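You operate a simulated robot arm through the tools that you are given. There is no shell and no other tool. Be economical: measure what you need, move in short steps, check, and stop when the job is done.

You are at the controls of a simulated robot arm. One attempt, no reset.

## Task
Put the green pad on top of the red roller.

The check looks at the end state, three seconds after you hand in, the way a careful person would. Anything else that was tipped, shoved, dropped, spilled or broken makes it a failure.

## Robot
A 7-joint arm with a two-finger parallel gripper, fixed in place. Base frame: the origin is at the foot of the arm, x ahead of it, y to its left, z up; the work surface is at about z = 0.86. Units: m, degrees, N and s.
With the tool pointing down near the work surface it reaches from about 0.3 to 0.7 m from the base axis. Its first joint turns from -66.0 to 66.0 degrees. Payload 1.57 kg.
The tool frame sits at the grasp point between the pads (the TCP): z along the fingers, y along the line on which they close. The tips reach 0.03 m beyond it. The gripper opens to 0.11 m. The fingers are 0.024 m wide and 0.012 m thick; the gripper's body (0.048 by 0.112 m) begins 0.078 m behind the TCP.
Orientation is that of the tool frame in the base frame, as a unit quaternion [x, y, z, w]. With the fingers straight down and closing along the base's y, the tool's x points along the base's -x, its y along +y and its z along -z.

## Interface
- The arm moves only by the tool arm_command. Its argument "increments" is text: rows parted by semicolons, each of 6 numbers parted by spaces: the shift along the tool's x, y, z in m, then the turn, a rotation vector about the tool's x, y, z in degrees. In form: x y z wx wy wz; .... A call has 1 to 10 rows; each row shifts and turns the commanded pose from where the row before left it, along the tool's axes as they then stand. "gripper" is the gripper command, from -1 (fully open) to 1 (shut), values between in proportion, set as the call begins (left out, the last holds). Each row takes 0.2 s and may step no farther than 0.05 m and 8.6 degrees from the row before; otherwise, or with a gripper value out of range, the whole call is refused. A pose out of reach is approached as far as the arm can. The call stops where the force on the tool passes 40 N (or 10 N more than at its start, if that is more) or the arm is blocked; 0.2 s more then pass. Each finger travels about 0.108 m/s and halts on what it meets, pressing with about 29 N; the grip force reading is that of the motor and also rises with nothing between the fingers. The clock runs only during rows and for 0.2 s after the last one: add rows that do not move to give the fingers time. The reply holds the time, the measured pose of the TCP, the force on the tool along the base axes, the opening and the grip force, in the units named above and with some noise, and new pictures: "pictures" is both (left out), scene, wrist or none.
- Cameras (640 x 400 px; columns grow to the right, rows downward): "scene" is fixed at [0.1567, -0.3971, 1.3804]; the picture's right is [0.79, -0.61, 0.00], its down [-0.46, -0.60, -0.65] and it looks along [0.40, 0.52, -0.76] (base axes); focal length 319 px, centre (320, 200). "wrist" rides on the gripper at [-0.036, 0, -0.08] in the tool frame; the picture's right is [0.00, -1.00, 0.00], its down [0.97, 0.00, -0.24] and it looks along [0.24, 0.00, 0.97] (tool axes); focal length 218 px, centre (320, 200). There is no depth. A picture from a camera that has moved, and an enlarged one, comes with that camera's place and axes in the base frame and with its lens.
- zoom(camera, box): a new picture of the part [left, top, right, bottom] of that camera's present view, enlarged. It takes no simulated time.
- close_job(): hands the job in; it is judged then, once.

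Go step by step. Nothing tells you positions but the pictures and the camera data: compare them with the known pose of the tool, close in by small moves and look again before you grip or let go. The budget is 90 turns and 170 pictures, counting those below and the enlarged ones. Unless the task says otherwise, let go and move clear before handing in, and close with one line.

The tools are called by a JSON object that holds its "api" and its "payload". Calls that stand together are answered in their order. arm_command: Moves the arm, as the interface text tells. Its arguments: {"type":"object","properties":{"increments":{"type":"string"},"gripper":{"type":"number"},"pictures":{"type":"string","enum":["both","scene","wrist","none"]}},"required":["increments"]} The other tools are called the same way: zoom (camera, box) takes an enlarged picture of a part of a camera's view; close_job () hands the job in.

At the start:

```text
time_s: 0.0
tool_pos: [0.3154, -0.1435, 1.134]
tool_rot: [0.0, 1.0, 0.0, 0.0]
wrist_force: [0.6, -0.8, 0.1]
opening: 0.1101
grasp_force: 0.1
```

scene: 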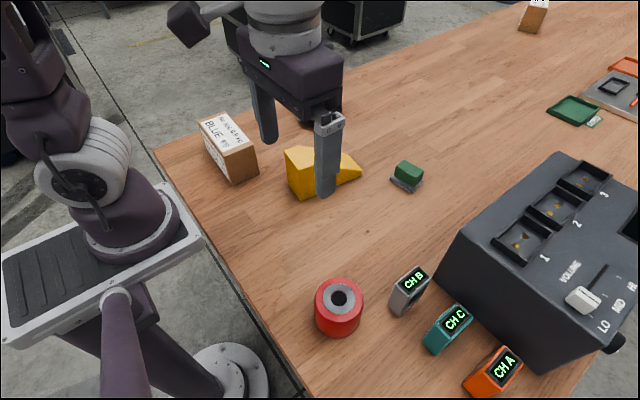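
wrist: 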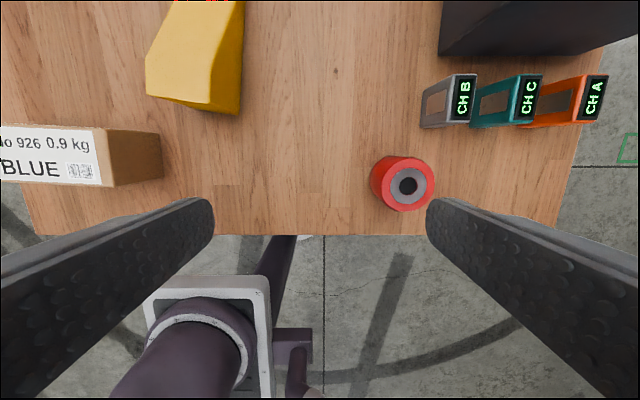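

I see a red roller near the table's near edge, and a small green thing with a grey base that is probably the pad; a green tray lies farther off. I'll zoom in on both to identify them.

{"api": "zoom", "payload": {"camera": "scene", "box": [370, 145, 450, 205]}}

{"api": "zoom", "payload": {"camera": "scene", "box": [290, 250, 450, 350]}}

{"api": "zoom", "payload": {"camera": "scene", "box": [520, 50, 640, 140]}}

```text
6.67 times, centred on (410, 175) of scene
camera zoom: at [0.1567, -0.3971, 1.3804], right [0.79, -0.61, 0.0], down [-0.46, -0.6, -0.65], along [0.4, 0.52, -0.76], focal length 2124 px, centre (-280, 367)
```

zoom: 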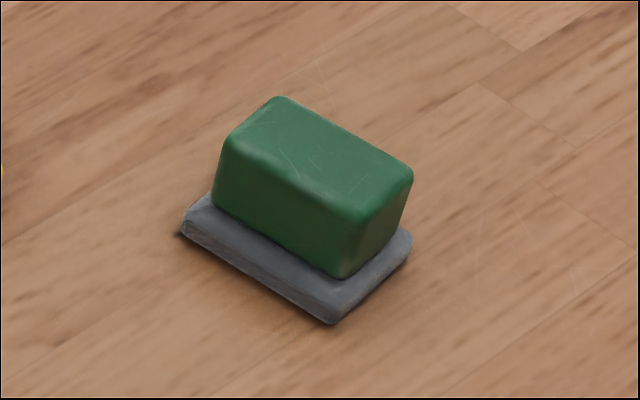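

```text
4.00 times, centred on (370, 300) of scene
camera zoom: at [0.1567, -0.3971, 1.3804], right [0.79, -0.61, 0.0], down [-0.46, -0.6, -0.65], along [0.4, 0.52, -0.76], focal length 1274 px, centre (120, -200)
```

zoom: 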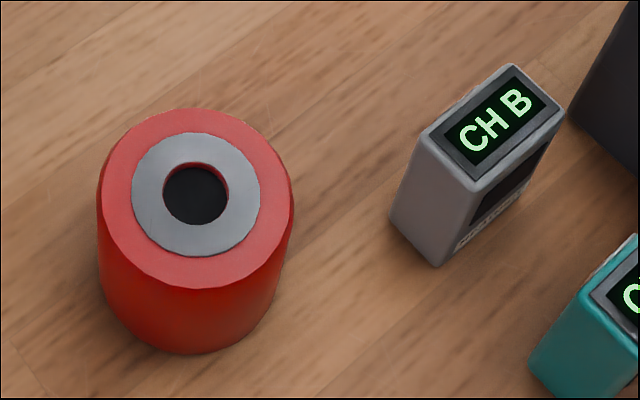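

```text
4.44 times, centred on (580, 95) of scene
camera zoom: at [0.1567, -0.3971, 1.3804], right [0.79, -0.61, 0.0], down [-0.46, -0.6, -0.65], along [0.4, 0.52, -0.76], focal length 1416 px, centre (-836, 667)
```

zoom: 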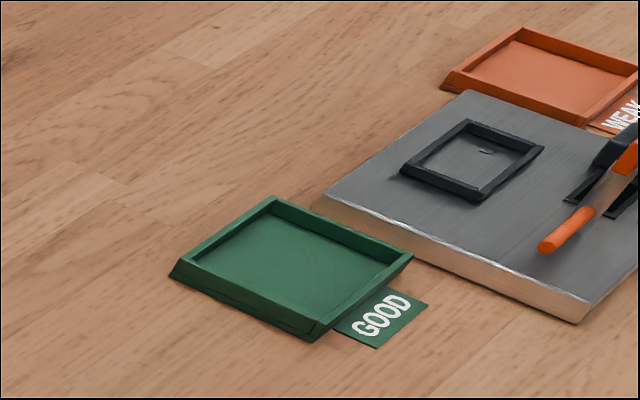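

The pad is the small green block on a grey plate, at about (0.616, -0.117). The red roller stands at about (0.30, -0.255), roughly 0.073 across with its top near z 0.92. I'll move above the pad and look down with the wrist camera.

{"api": "arm_command", "payload": {"increments": "-0.041 0.0038 0.012 0 0 0;-0.041 0.0038 0.012 0 0 0;-0.041 0.0038 0.012 0 0 0;-0.041 0.0038 0.012 0 0 0;-0.041 0.0038 0.012 0 0 0;-0.041 0.0038 0.012 0 0 0;-0.041 0.0038 0.012 0 0 0;0 0 0 0 0 0", "gripper": -1}}

```text
time_s: 1.8
tool_pos: [0.6055, -0.1149, 1.0476]
tool_rot: [0.0, 1.0, 0.0, 0.0]
wrist_force: [-0.2, 0.7, 0.0]
opening: 0.11
grasp_force: 0.1
camera wrist: at [0.6415, -0.1146, 1.1263], right [0.0, -1.0, 0.0], down [-0.97, 0.0, 0.24], along [-0.24, 0.0, -0.97], focal length 218 px, centre (320, 200)
```

scene: 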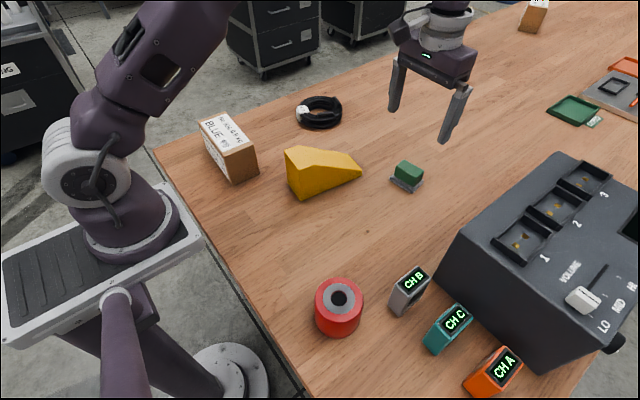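
wrist: 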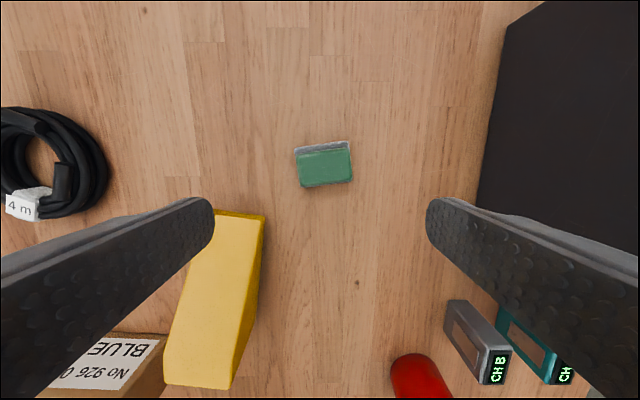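

{"api": "zoom", "payload": {"camera": "wrist", "box": [280, 130, 376, 190]}}

```text
6.67 times, centred on (328, 160) of wrist
camera zoom: at [0.6415, -0.1146, 1.1263], right [0.0, -1.0, 0.0], down [-0.97, 0.0, 0.24], along [-0.24, 0.0, -0.97], focal length 1455 px, centre (267, 467)
```

zoom: 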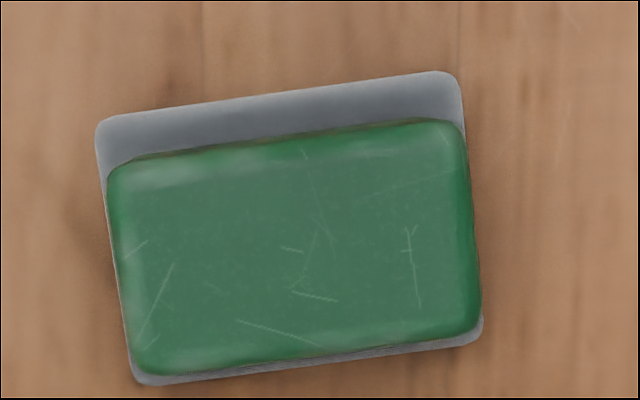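

The pad is centred near (0.6205, -0.119), with its long axis about 7.5° off the y axis. I'll turn the tool to match, centre it, and come partway down.

{"api": "arm_command", "payload": {"increments": "-0.015 -0.004 0 0 0 -7.5;0 0 0.04 0 0 0;0 0 0.04 0 0 0;0 0 0 0 0 0"}}

```text
time_s: 2.8
tool_pos: [0.6175, -0.1207, 0.9694]
tool_rot: [-0.065, 0.998, 0.0, 0.0]
wrist_force: [-0.4, 0.3, 0.4]
opening: 0.1099
grasp_force: 0.1
camera wrist: at [0.6542, -0.115, 1.0478], right [0.13, -0.99, 0.0], down [-0.96, -0.13, 0.24], along [-0.24, -0.03, -0.97], focal length 218 px, centre (320, 200)
```

scene: 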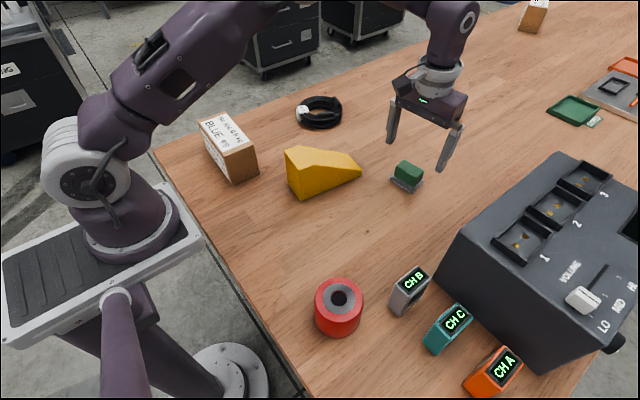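
wrist: 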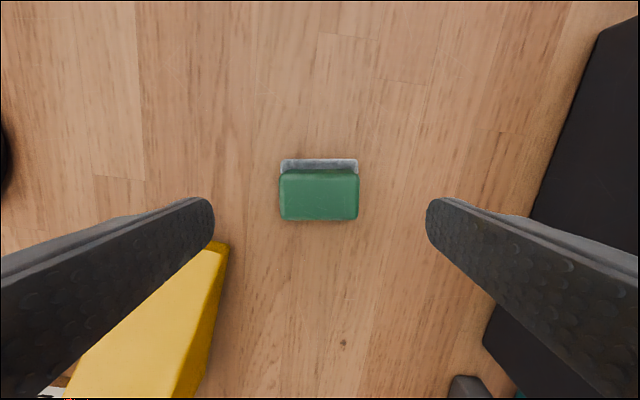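

The pad is centred between the fingers and aligned with them, and the yellow wedge is clear. I'll nudge 3 mm forward and descend until the tips sit just above the grey plate.

{"api": "arm_command", "payload": {"increments": "-0.003 0 0.025 0 0 0;0 0 0.025 0 0 0;0 0 0.013 0 0 0;0 0 0 0 0 0"}}

{"api": "zoom", "payload": {"camera": "scene", "box": [360, 120, 488, 200]}}

```text
time_s: 3.8
tool_pos: [0.622, -0.1205, 0.905]
tool_rot: [-0.065, 0.998, 0.0, 0.0]
wrist_force: [-0.1, -0.8, -0.3]
opening: 0.11
grasp_force: 0.1
camera wrist: at [0.6568, -0.1152, 0.9842], right [0.13, -0.99, 0.0], down [-0.96, -0.13, 0.24], along [-0.24, -0.03, -0.97], focal length 218 px, centre (320, 200)
```

scene: 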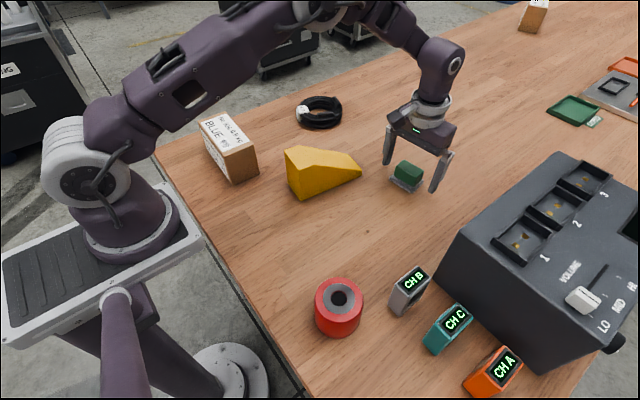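
wrist: 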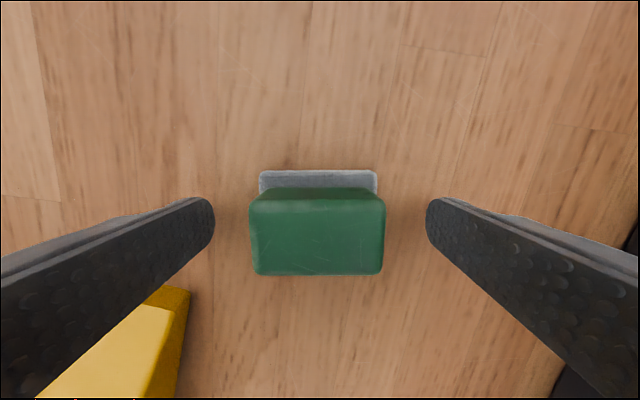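

```text
5.00 times, centred on (424, 160) of scene
camera zoom: at [0.1567, -0.3971, 1.3804], right [0.79, -0.61, 0.0], down [-0.46, -0.6, -0.65], along [0.4, 0.52, -0.76], focal length 1593 px, centre (-200, 400)
```

zoom: 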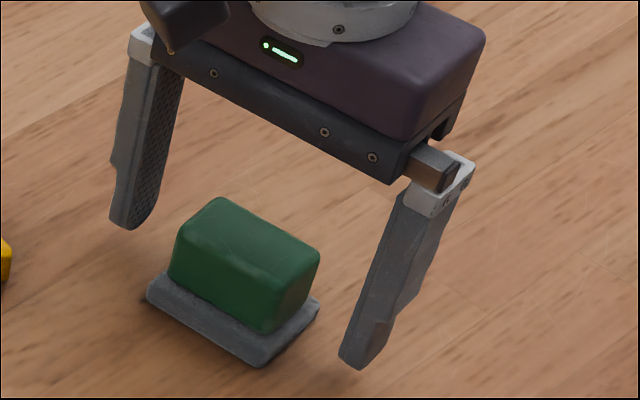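

The tips are beside the block, very near the height of the plate's top face. I'll rise 3 mm for clearance and close.

{"api": "arm_command", "payload": {"increments": "0 0 -0.003 0 0 0;0 0 0 0 0 0", "pictures": "none"}}

{"api": "arm_command", "payload": {"increments": "0 0 0 0 0 0;0 0 0 0 0 0;0 0 0 0 0 0;0 0 0 0 0 0", "gripper": 1}}

{"api": "zoom", "payload": {"camera": "scene", "box": [360, 120, 488, 200]}}

```text
time_s: 4.4
tool_pos: [0.6219, -0.1216, 0.9083]
tool_rot: [-0.065, 0.998, 0.0, 0.0]
wrist_force: [-0.3, -0.7, -0.4]
opening: 0.1102
grasp_force: 0.0
```

```text
time_s: 5.4
tool_pos: [0.6222, -0.1203, 0.909]
tool_rot: [-0.065, 0.998, 0.0, 0.0]
wrist_force: [0.5, 0.2, 1.7]
opening: 0.0551
grasp_force: 29.3
camera wrist: at [0.6571, -0.1153, 0.9881], right [0.13, -0.99, 0.0], down [-0.96, -0.13, 0.24], along [-0.24, -0.03, -0.97], focal length 218 px, centre (320, 200)
```

scene: 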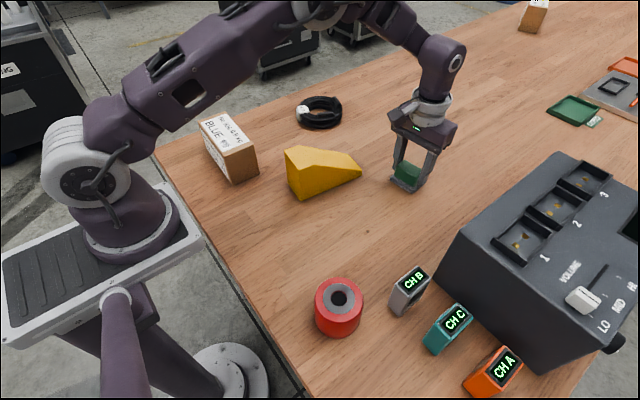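
wrist: 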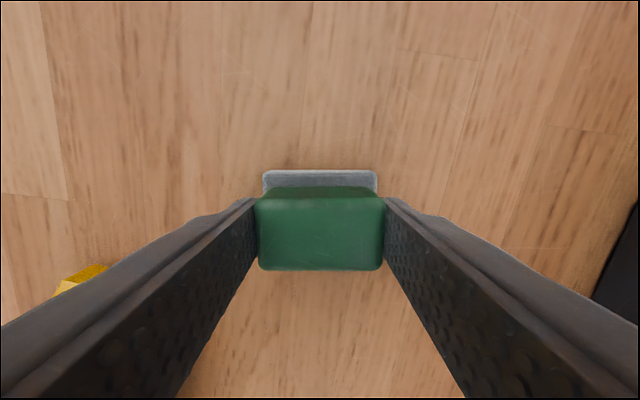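

```text
5.00 times, centred on (424, 160) of scene
camera zoom: at [0.1567, -0.3971, 1.3804], right [0.79, -0.61, 0.0], down [-0.46, -0.6, -0.65], along [0.4, 0.52, -0.76], focal length 1593 px, centre (-200, 400)
```

zoom: 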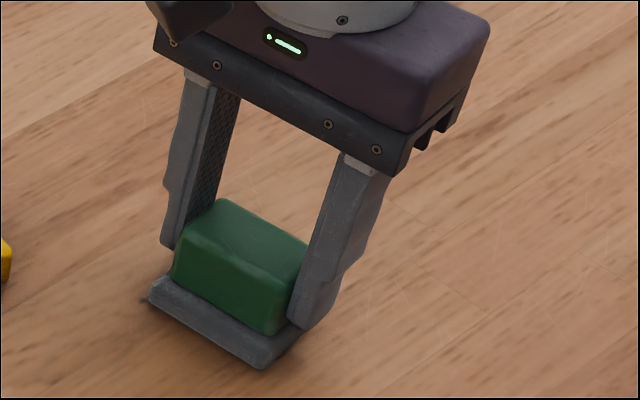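

The pad is held by the green block (opening 0.055), and its underside is about 0.049 below the TCP. I'll lift it straight up.

{"api": "arm_command", "payload": {"increments": "0 0 -0.02 0 0 0;0 0 -0.04 0 0 0;0 0 -0.045 0 0 0;0 0 -0.045 0 0 0;0 0 0 0 0 0"}}

```text
time_s: 6.6
tool_pos: [0.6185, -0.1175, 1.0567]
tool_rot: [-0.065, 0.998, 0.0, -0.001]
wrist_force: [-0.9, 0.1, -0.2]
opening: 0.0549
grasp_force: 29.0
camera wrist: at [0.6546, -0.1111, 1.1367], right [0.13, -0.99, 0.0], down [-0.96, -0.13, 0.24], along [-0.24, -0.03, -0.97], focal length 218 px, centre (320, 200)
```

scene: 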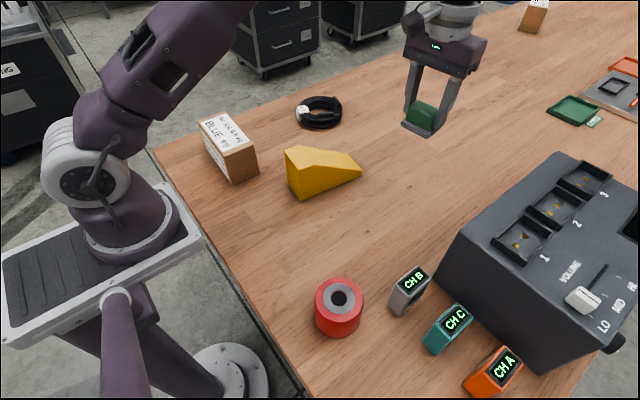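
wrist: 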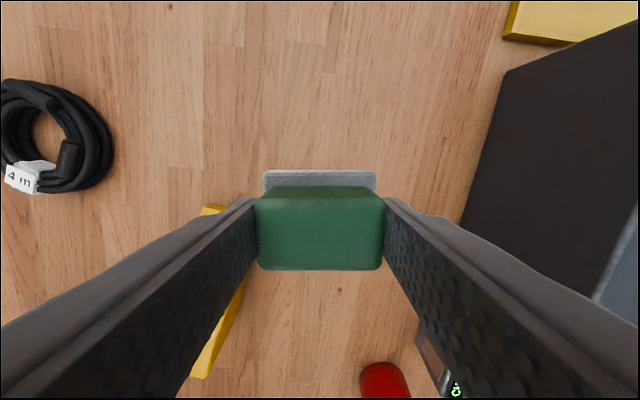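

The pad is lifted cleanly. I'll carry it back to a spot left of the roller so the wrist camera can measure the roller again.

{"api": "arm_command", "payload": {"increments": "0.037 0.0024 -0.002 0 0 0;0.037 0.0024 -0.002 0 0 0;0.037 0.0024 -0.002 0 0 0;0.037 0.0024 -0.002 0 0 0;0.037 0.0024 -0.002 0 0 0;0.037 0.0024 -0.002 0 0 0;0.037 0.0024 -0.002 0 0 0;0.037 0.0024 -0.002 0 0 0;0 0 0 0 0 0"}}

{"api": "zoom", "payload": {"camera": "wrist", "box": [360, 120, 520, 220]}}

```text
time_s: 8.6
tool_pos: [0.3228, -0.1398, 1.0735]
tool_rot: [-0.066, 0.998, -0.001, 0.0]
wrist_force: [0.0, -0.5, -0.9]
opening: 0.055
grasp_force: 28.6
camera wrist: at [0.357, -0.1344, 1.1535], right [0.13, -0.99, 0.0], down [-0.96, -0.13, 0.24], along [-0.24, -0.03, -0.97], focal length 218 px, centre (320, 200)
```

scene: 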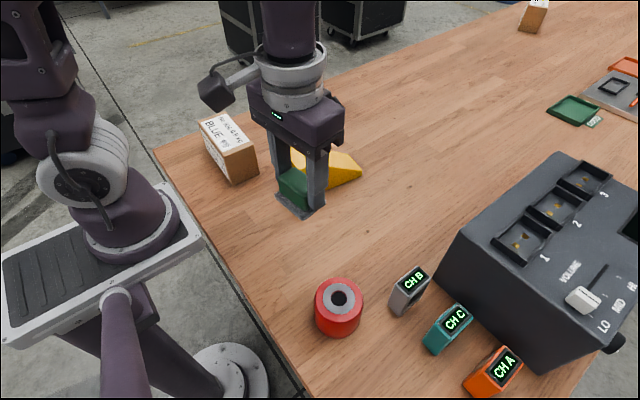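
wrist: 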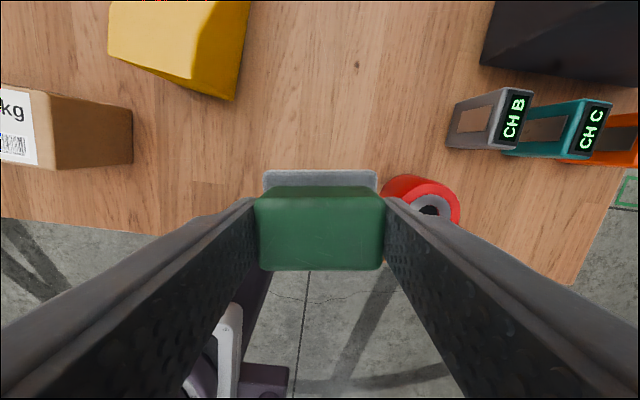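

```text
4.00 times, centred on (440, 170) of wrist
camera zoom: at [0.357, -0.1344, 1.1535], right [0.13, -0.99, 0.0], down [-0.96, -0.13, 0.24], along [-0.24, -0.03, -0.97], focal length 873 px, centre (-160, 320)
```

zoom: 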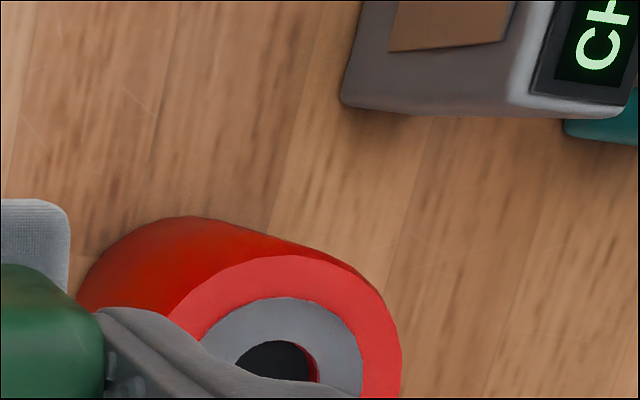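

The right finger partly hides the roller. I'll shift back a little to see its whole top.

{"api": "arm_command", "payload": {"increments": "0.025 0.01 0 0 0 0;0 0 0 0 0 0", "pictures": "wrist"}}

{"api": "zoom", "payload": {"camera": "wrist", "box": [380, 120, 540, 220]}}

```text
time_s: 9.2
tool_pos: [0.2975, -0.1323, 1.072]
tool_rot: [-0.065, 0.998, 0.0, 0.0]
wrist_force: [-0.7, -0.2, -1.7]
opening: 0.055
grasp_force: 28.9
camera wrist: at [0.3332, -0.1271, 1.1516], right [0.13, -0.99, 0.0], down [-0.96, -0.13, 0.24], along [-0.24, -0.03, -0.97], focal length 218 px, centre (320, 200)
```

wrist: 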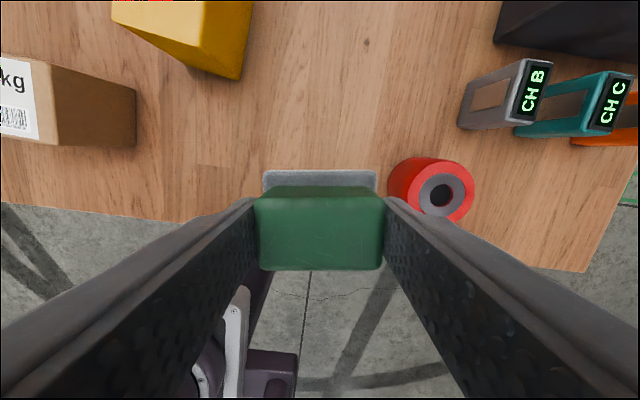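

```text
4.00 times, centred on (460, 170) of wrist
camera zoom: at [0.3332, -0.1271, 1.1516], right [0.13, -0.99, 0.0], down [-0.96, -0.13, 0.24], along [-0.24, -0.03, -0.97], focal length 873 px, centre (-240, 320)
```

zoom: 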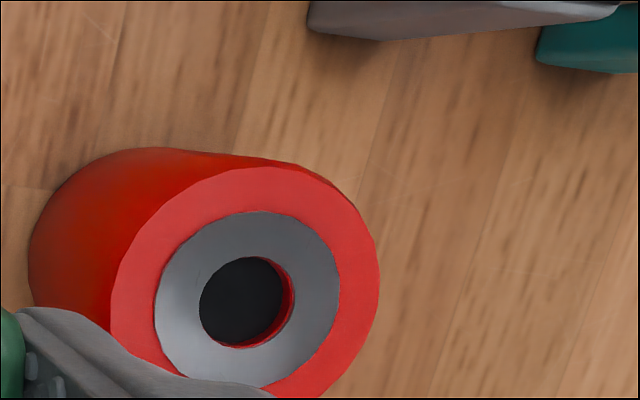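

The roller's top centre is at about (0.300, -0.258), z about 0.931. I'll move above it at the present height.

{"api": "arm_command", "payload": {"increments": "0.0046 -0.0417 0 0 0 0;0.0046 -0.0417 0 0 0 0;0.0046 -0.0417 0 0 0 0;0 0 0 0 0 0;0 0 0 0 0 0"}}

```text
time_s: 10.4
tool_pos: [0.3015, -0.2611, 1.0743]
tool_rot: [-0.066, 0.998, 0.0, 0.001]
wrist_force: [0.0, -0.1, -0.4]
opening: 0.055
grasp_force: 28.5
camera wrist: at [0.3374, -0.2562, 1.1542], right [0.13, -0.99, 0.0], down [-0.96, -0.13, 0.24], along [-0.24, -0.03, -0.97], focal length 218 px, centre (320, 200)
```

scene: 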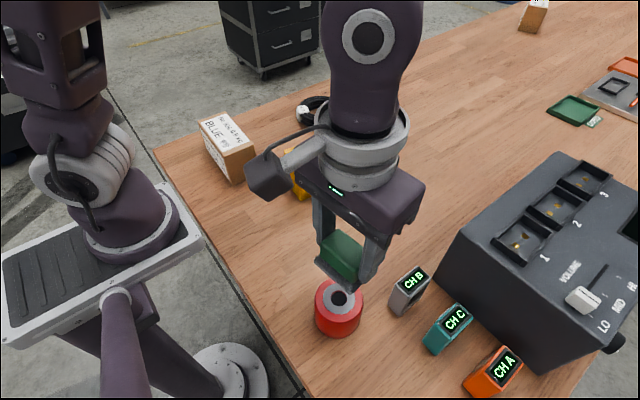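
wrist: 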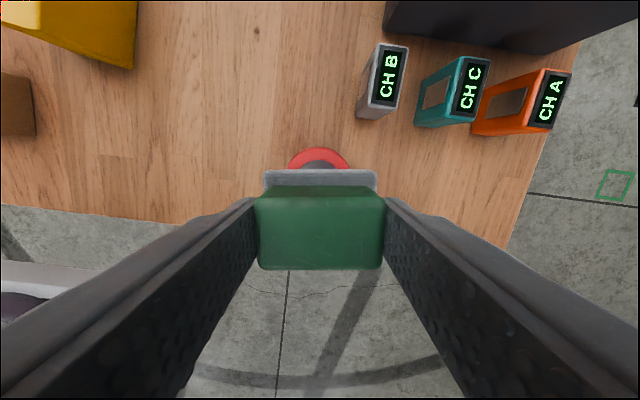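

The wrist view confirms the pad is centred over the roller to within 1–2 mm. I'll descend until the underside is about 1 cm above the top.

{"api": "arm_command", "payload": {"increments": "0 0 0.03 0 0 0;0 0 0.03 0 0 0;0 0 0.02 0 0 0;0 0 0 0 0 0;0 0 0 0 0 0"}}

{"api": "zoom", "payload": {"camera": "scene", "box": [260, 230, 420, 350]}}

```text
time_s: 11.6
tool_pos: [0.303, -0.2597, 0.995]
tool_rot: [-0.066, 0.998, 0.0, 0.0]
wrist_force: [0.3, 0.5, -1.3]
opening: 0.0552
grasp_force: 29.6
camera wrist: at [0.338, -0.2542, 1.0741], right [0.13, -0.99, 0.0], down [-0.96, -0.13, 0.24], along [-0.24, -0.03, -0.97], focal length 218 px, centre (320, 200)
```

scene: 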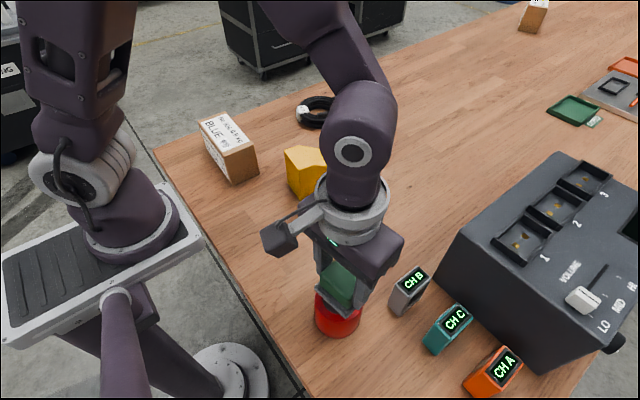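
wrist: 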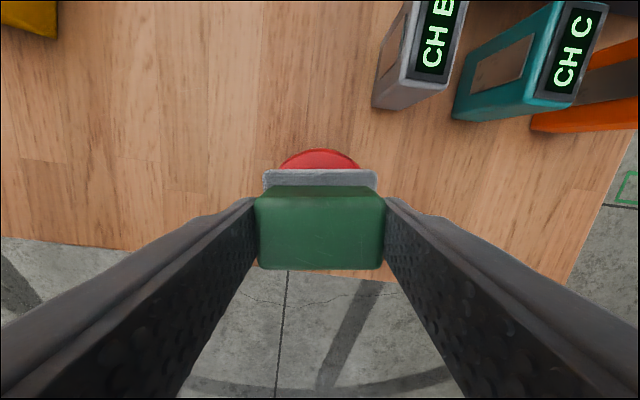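

```text
3.33 times, centred on (340, 290) of scene
camera zoom: at [0.1567, -0.3971, 1.3804], right [0.79, -0.61, 0.0], down [-0.46, -0.6, -0.65], along [0.4, 0.52, -0.76], focal length 1062 px, centre (253, -100)
```

zoom: 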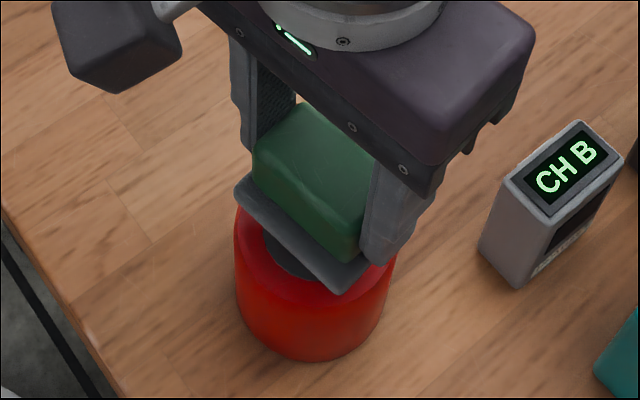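

It is still centred, with a gap of about 1.3 cm. I'll lower in small steps and watch the force.

{"api": "arm_command", "payload": {"increments": "0 0 0.005 0 0 0;0 0 0.004 0 0 0;0 0 0 0 0 0;0 0 0 0 0 0", "pictures": "none"}}

{"api": "zoom", "payload": {"camera": "scene", "box": [260, 230, 420, 350]}}

```text
time_s: 12.6
tool_pos: [0.3018, -0.2605, 0.9843]
tool_rot: [-0.065, 0.998, 0.0, 0.0]
wrist_force: [-0.4, -0.3, -1.1]
opening: 0.0551
grasp_force: 29.1
```

```text
3.33 times, centred on (340, 290) of scene
camera zoom: at [0.1567, -0.3971, 1.3804], right [0.79, -0.61, 0.0], down [-0.46, -0.6, -0.65], along [0.4, 0.52, -0.76], focal length 1062 px, centre (253, -100)
```

zoom: 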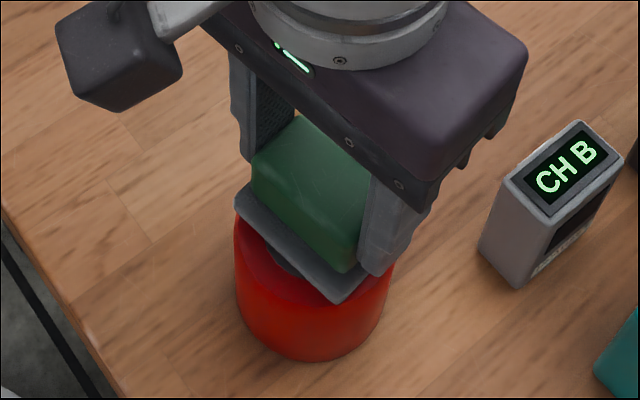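

{"api": "arm_command", "payload": {"increments": "0 0 0.002 0 0 0;0 0 0 0 0 0", "pictures": "none"}}

{"api": "arm_command", "payload": {"increments": "0 0 0.0015 0 0 0;0 0 0 0 0 0", "pictures": "none"}}

{"api": "zoom", "payload": {"camera": "scene", "box": [260, 230, 420, 350]}}

```text
time_s: 13.2
tool_pos: [0.3021, -0.2593, 0.984]
tool_rot: [-0.065, 0.998, 0.0, 0.0]
wrist_force: [0.2, 0.2, -0.4]
opening: 0.0549
grasp_force: 29.0
```

```text
time_s: 13.8
tool_pos: [0.302, -0.2595, 0.9819]
tool_rot: [-0.065, 0.998, 0.0, 0.0]
wrist_force: [-0.3, 0.6, -1.3]
opening: 0.0549
grasp_force: 28.6
```

```text
3.33 times, centred on (340, 290) of scene
camera zoom: at [0.1567, -0.3971, 1.3804], right [0.79, -0.61, 0.0], down [-0.46, -0.6, -0.65], along [0.4, 0.52, -0.76], focal length 1062 px, centre (253, -100)
```

zoom: 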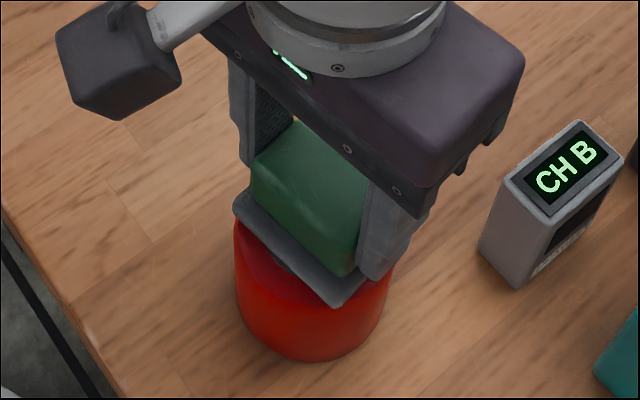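

No contact yet; the gap looks like a few millimetres. I'll continue in 1.5 mm steps.

{"api": "arm_command", "payload": {"increments": "0 0 0.0015 0 0 0;0 0 0 0 0 0", "pictures": "none"}}

{"api": "arm_command", "payload": {"increments": "0 0 0.0015 0 0 0;0 0 0 0 0 0", "pictures": "none"}}

{"api": "zoom", "payload": {"camera": "scene", "box": [300, 260, 380, 320]}}

```text
time_s: 14.4
tool_pos: [0.3004, -0.2596, 0.9799]
tool_rot: [-0.065, 0.998, 0.0, 0.0]
wrist_force: [0.5, 0.2, -0.4]
opening: 0.0551
grasp_force: 28.9
```

```text
time_s: 15.0
tool_pos: [0.3013, -0.2601, 0.9792]
tool_rot: [-0.066, 0.998, 0.0, 0.001]
wrist_force: [-0.6, -0.4, -1.3]
opening: 0.0551
grasp_force: 28.5
```

```text
6.67 times, centred on (340, 290) of scene
camera zoom: at [0.1567, -0.3971, 1.3804], right [0.79, -0.61, 0.0], down [-0.46, -0.6, -0.65], along [0.4, 0.52, -0.76], focal length 2124 px, centre (187, -400)
```

zoom: 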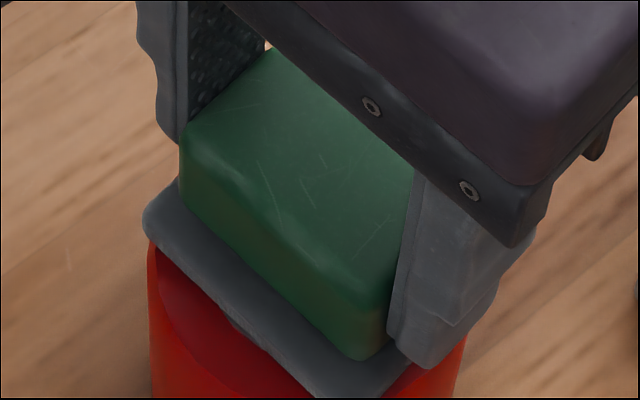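

{"api": "arm_command", "payload": {"increments": "0 0 0.0012 0 0 0;0 0 0 0 0 0", "pictures": "none"}}

{"api": "arm_command", "payload": {"increments": "0 0 0.0012 0 0 0;0 0 0 0 0 0", "pictures": "none"}}

{"api": "zoom", "payload": {"camera": "scene", "box": [300, 260, 380, 320]}}

```text
time_s: 15.6
tool_pos: [0.3013, -0.2601, 0.9778]
tool_rot: [-0.066, 0.998, -0.001, 0.0]
wrist_force: [-2.4, 4.2, 24.6]
opening: 0.0549
grasp_force: 28.6
```

```text
time_s: 16.2
tool_pos: [0.3006, -0.26, 0.9768]
tool_rot: [-0.065, 0.998, -0.001, -0.001]
wrist_force: [-0.1, 2.5, 25.7]
opening: 0.0553
grasp_force: 28.7
```

```text
6.67 times, centred on (340, 290) of scene
camera zoom: at [0.1565, -0.3968, 1.3805], right [0.79, -0.61, 0.0], down [-0.46, -0.6, -0.65], along [0.4, 0.52, -0.76], focal length 2124 px, centre (187, -400)
```

zoom: 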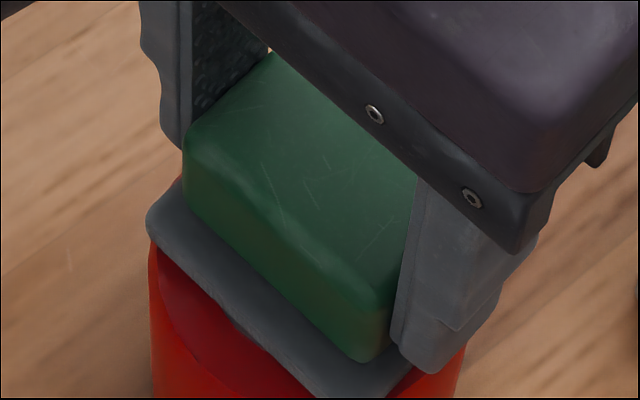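

The pad has met the roller (25 N up). I'll back off 1.2 mm to ease the load, then open.

{"api": "arm_command", "payload": {"increments": "0 0 -0.0012 0 0 0;0 0 0 0 0 0", "pictures": "none"}}

```text
time_s: 16.8
tool_pos: [0.3015, -0.2597, 0.9776]
tool_rot: [-0.065, 0.998, 0.0, 0.0]
wrist_force: [-0.1, 0.2, -1.4]
opening: 0.0549
grasp_force: 28.9
```

{"api": "arm_command", "payload": {"increments": "0 0 0 0 0 0;0 0 0 0 0 0;0 0 0 0 0 0;0 0 0 0 0 0", "gripper": -1}}

{"api": "zoom", "payload": {"camera": "scene", "box": [260, 230, 420, 350]}}

```text
time_s: 17.8
tool_pos: [0.3018, -0.2601, 0.9782]
tool_rot: [-0.065, 0.998, 0.0, 0.0]
wrist_force: [-0.2, -0.5, -0.2]
opening: 0.11
grasp_force: 0.1
camera wrist: at [0.3372, -0.2542, 1.0575], right [0.13, -0.99, 0.0], down [-0.96, -0.13, 0.24], along [-0.24, -0.03, -0.97], focal length 218 px, centre (320, 200)
```

scene: 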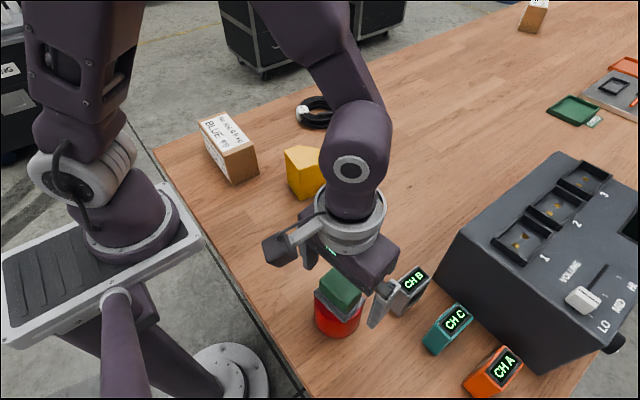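
wrist: 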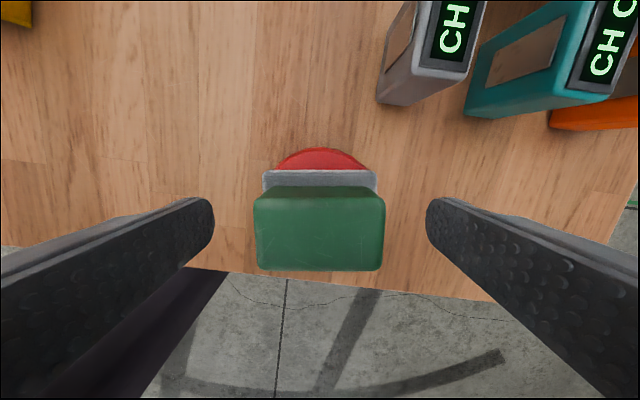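

```text
3.33 times, centred on (340, 290) of scene
camera zoom: at [0.1567, -0.3971, 1.3804], right [0.79, -0.61, 0.0], down [-0.46, -0.6, -0.65], along [0.4, 0.52, -0.76], focal length 1062 px, centre (253, -100)
```

zoom: 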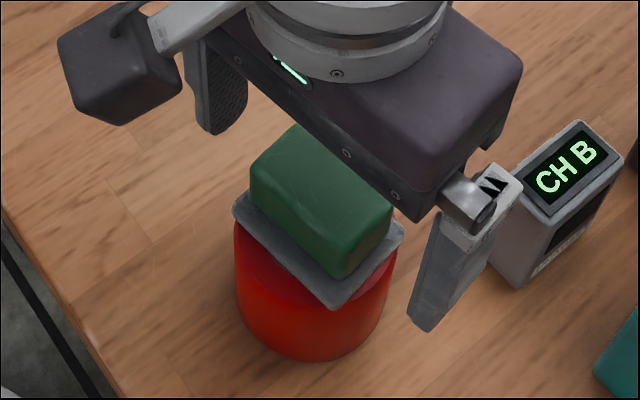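

The pad is resting on the roller and the fingers are clear of it. I'll rise straight up and check.

{"api": "arm_command", "payload": {"increments": "0 0 -0.02 0 0 0;0 0 -0.04 0 0 0;0 0 -0.045 0 0 0;0 0 -0.045 0 0 0;0 0.03 0 0 0 0;0 0.045 0 0 0 0;0 0.045 0 0 0 0;0 0 0 0 0 0"}}

{"api": "zoom", "payload": {"camera": "scene", "box": [260, 230, 420, 350]}}

```text
time_s: 19.6
tool_pos: [0.2856, -0.1384, 1.1235]
tool_rot: [-0.065, 0.998, 0.0, 0.0]
wrist_force: [-0.4, 0.6, -0.4]
opening: 0.1102
grasp_force: 0.0
camera wrist: at [0.3208, -0.1331, 1.2038], right [0.13, -0.99, 0.0], down [-0.96, -0.13, 0.24], along [-0.24, -0.03, -0.97], focal length 218 px, centre (320, 200)
```

scene: 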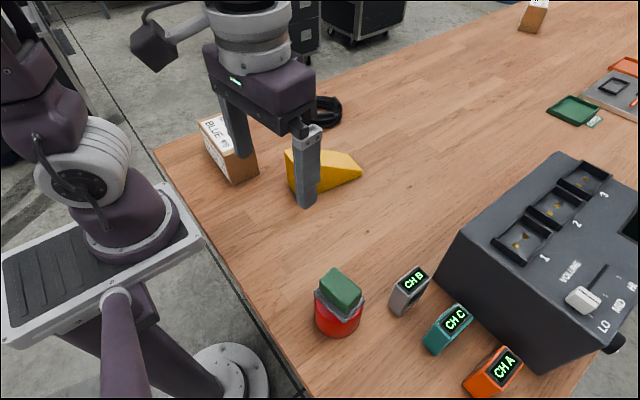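
wrist: 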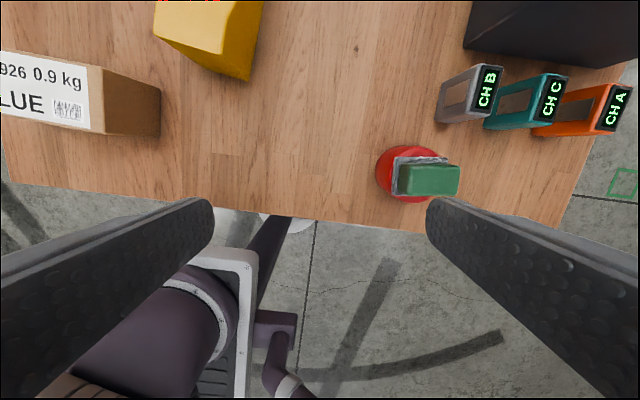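

```text
3.33 times, centred on (340, 290) of scene
camera zoom: at [0.1567, -0.3971, 1.3804], right [0.79, -0.61, 0.0], down [-0.46, -0.6, -0.65], along [0.4, 0.52, -0.76], focal length 1062 px, centre (253, -100)
```

zoom: 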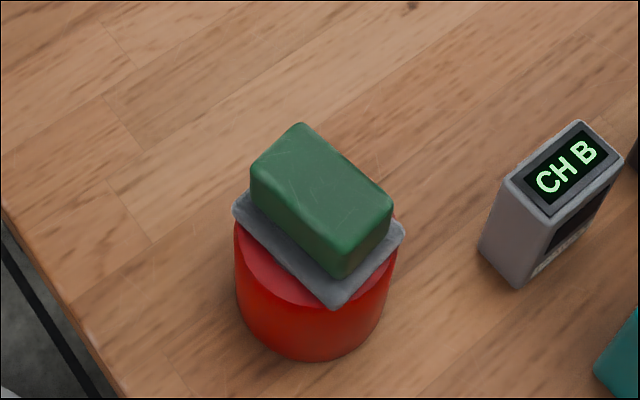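

The pad sits level and centred on the roller, nothing else has moved, and the arm is clear, so I'm handing in.

{"api": "close_job", "payload": {}}

```text
The job is handed in.
```

The green pad is resting on top of the red roller, centred to within a couple of millimetres. The gripper is open and clear of it, and nothing else was disturbed.
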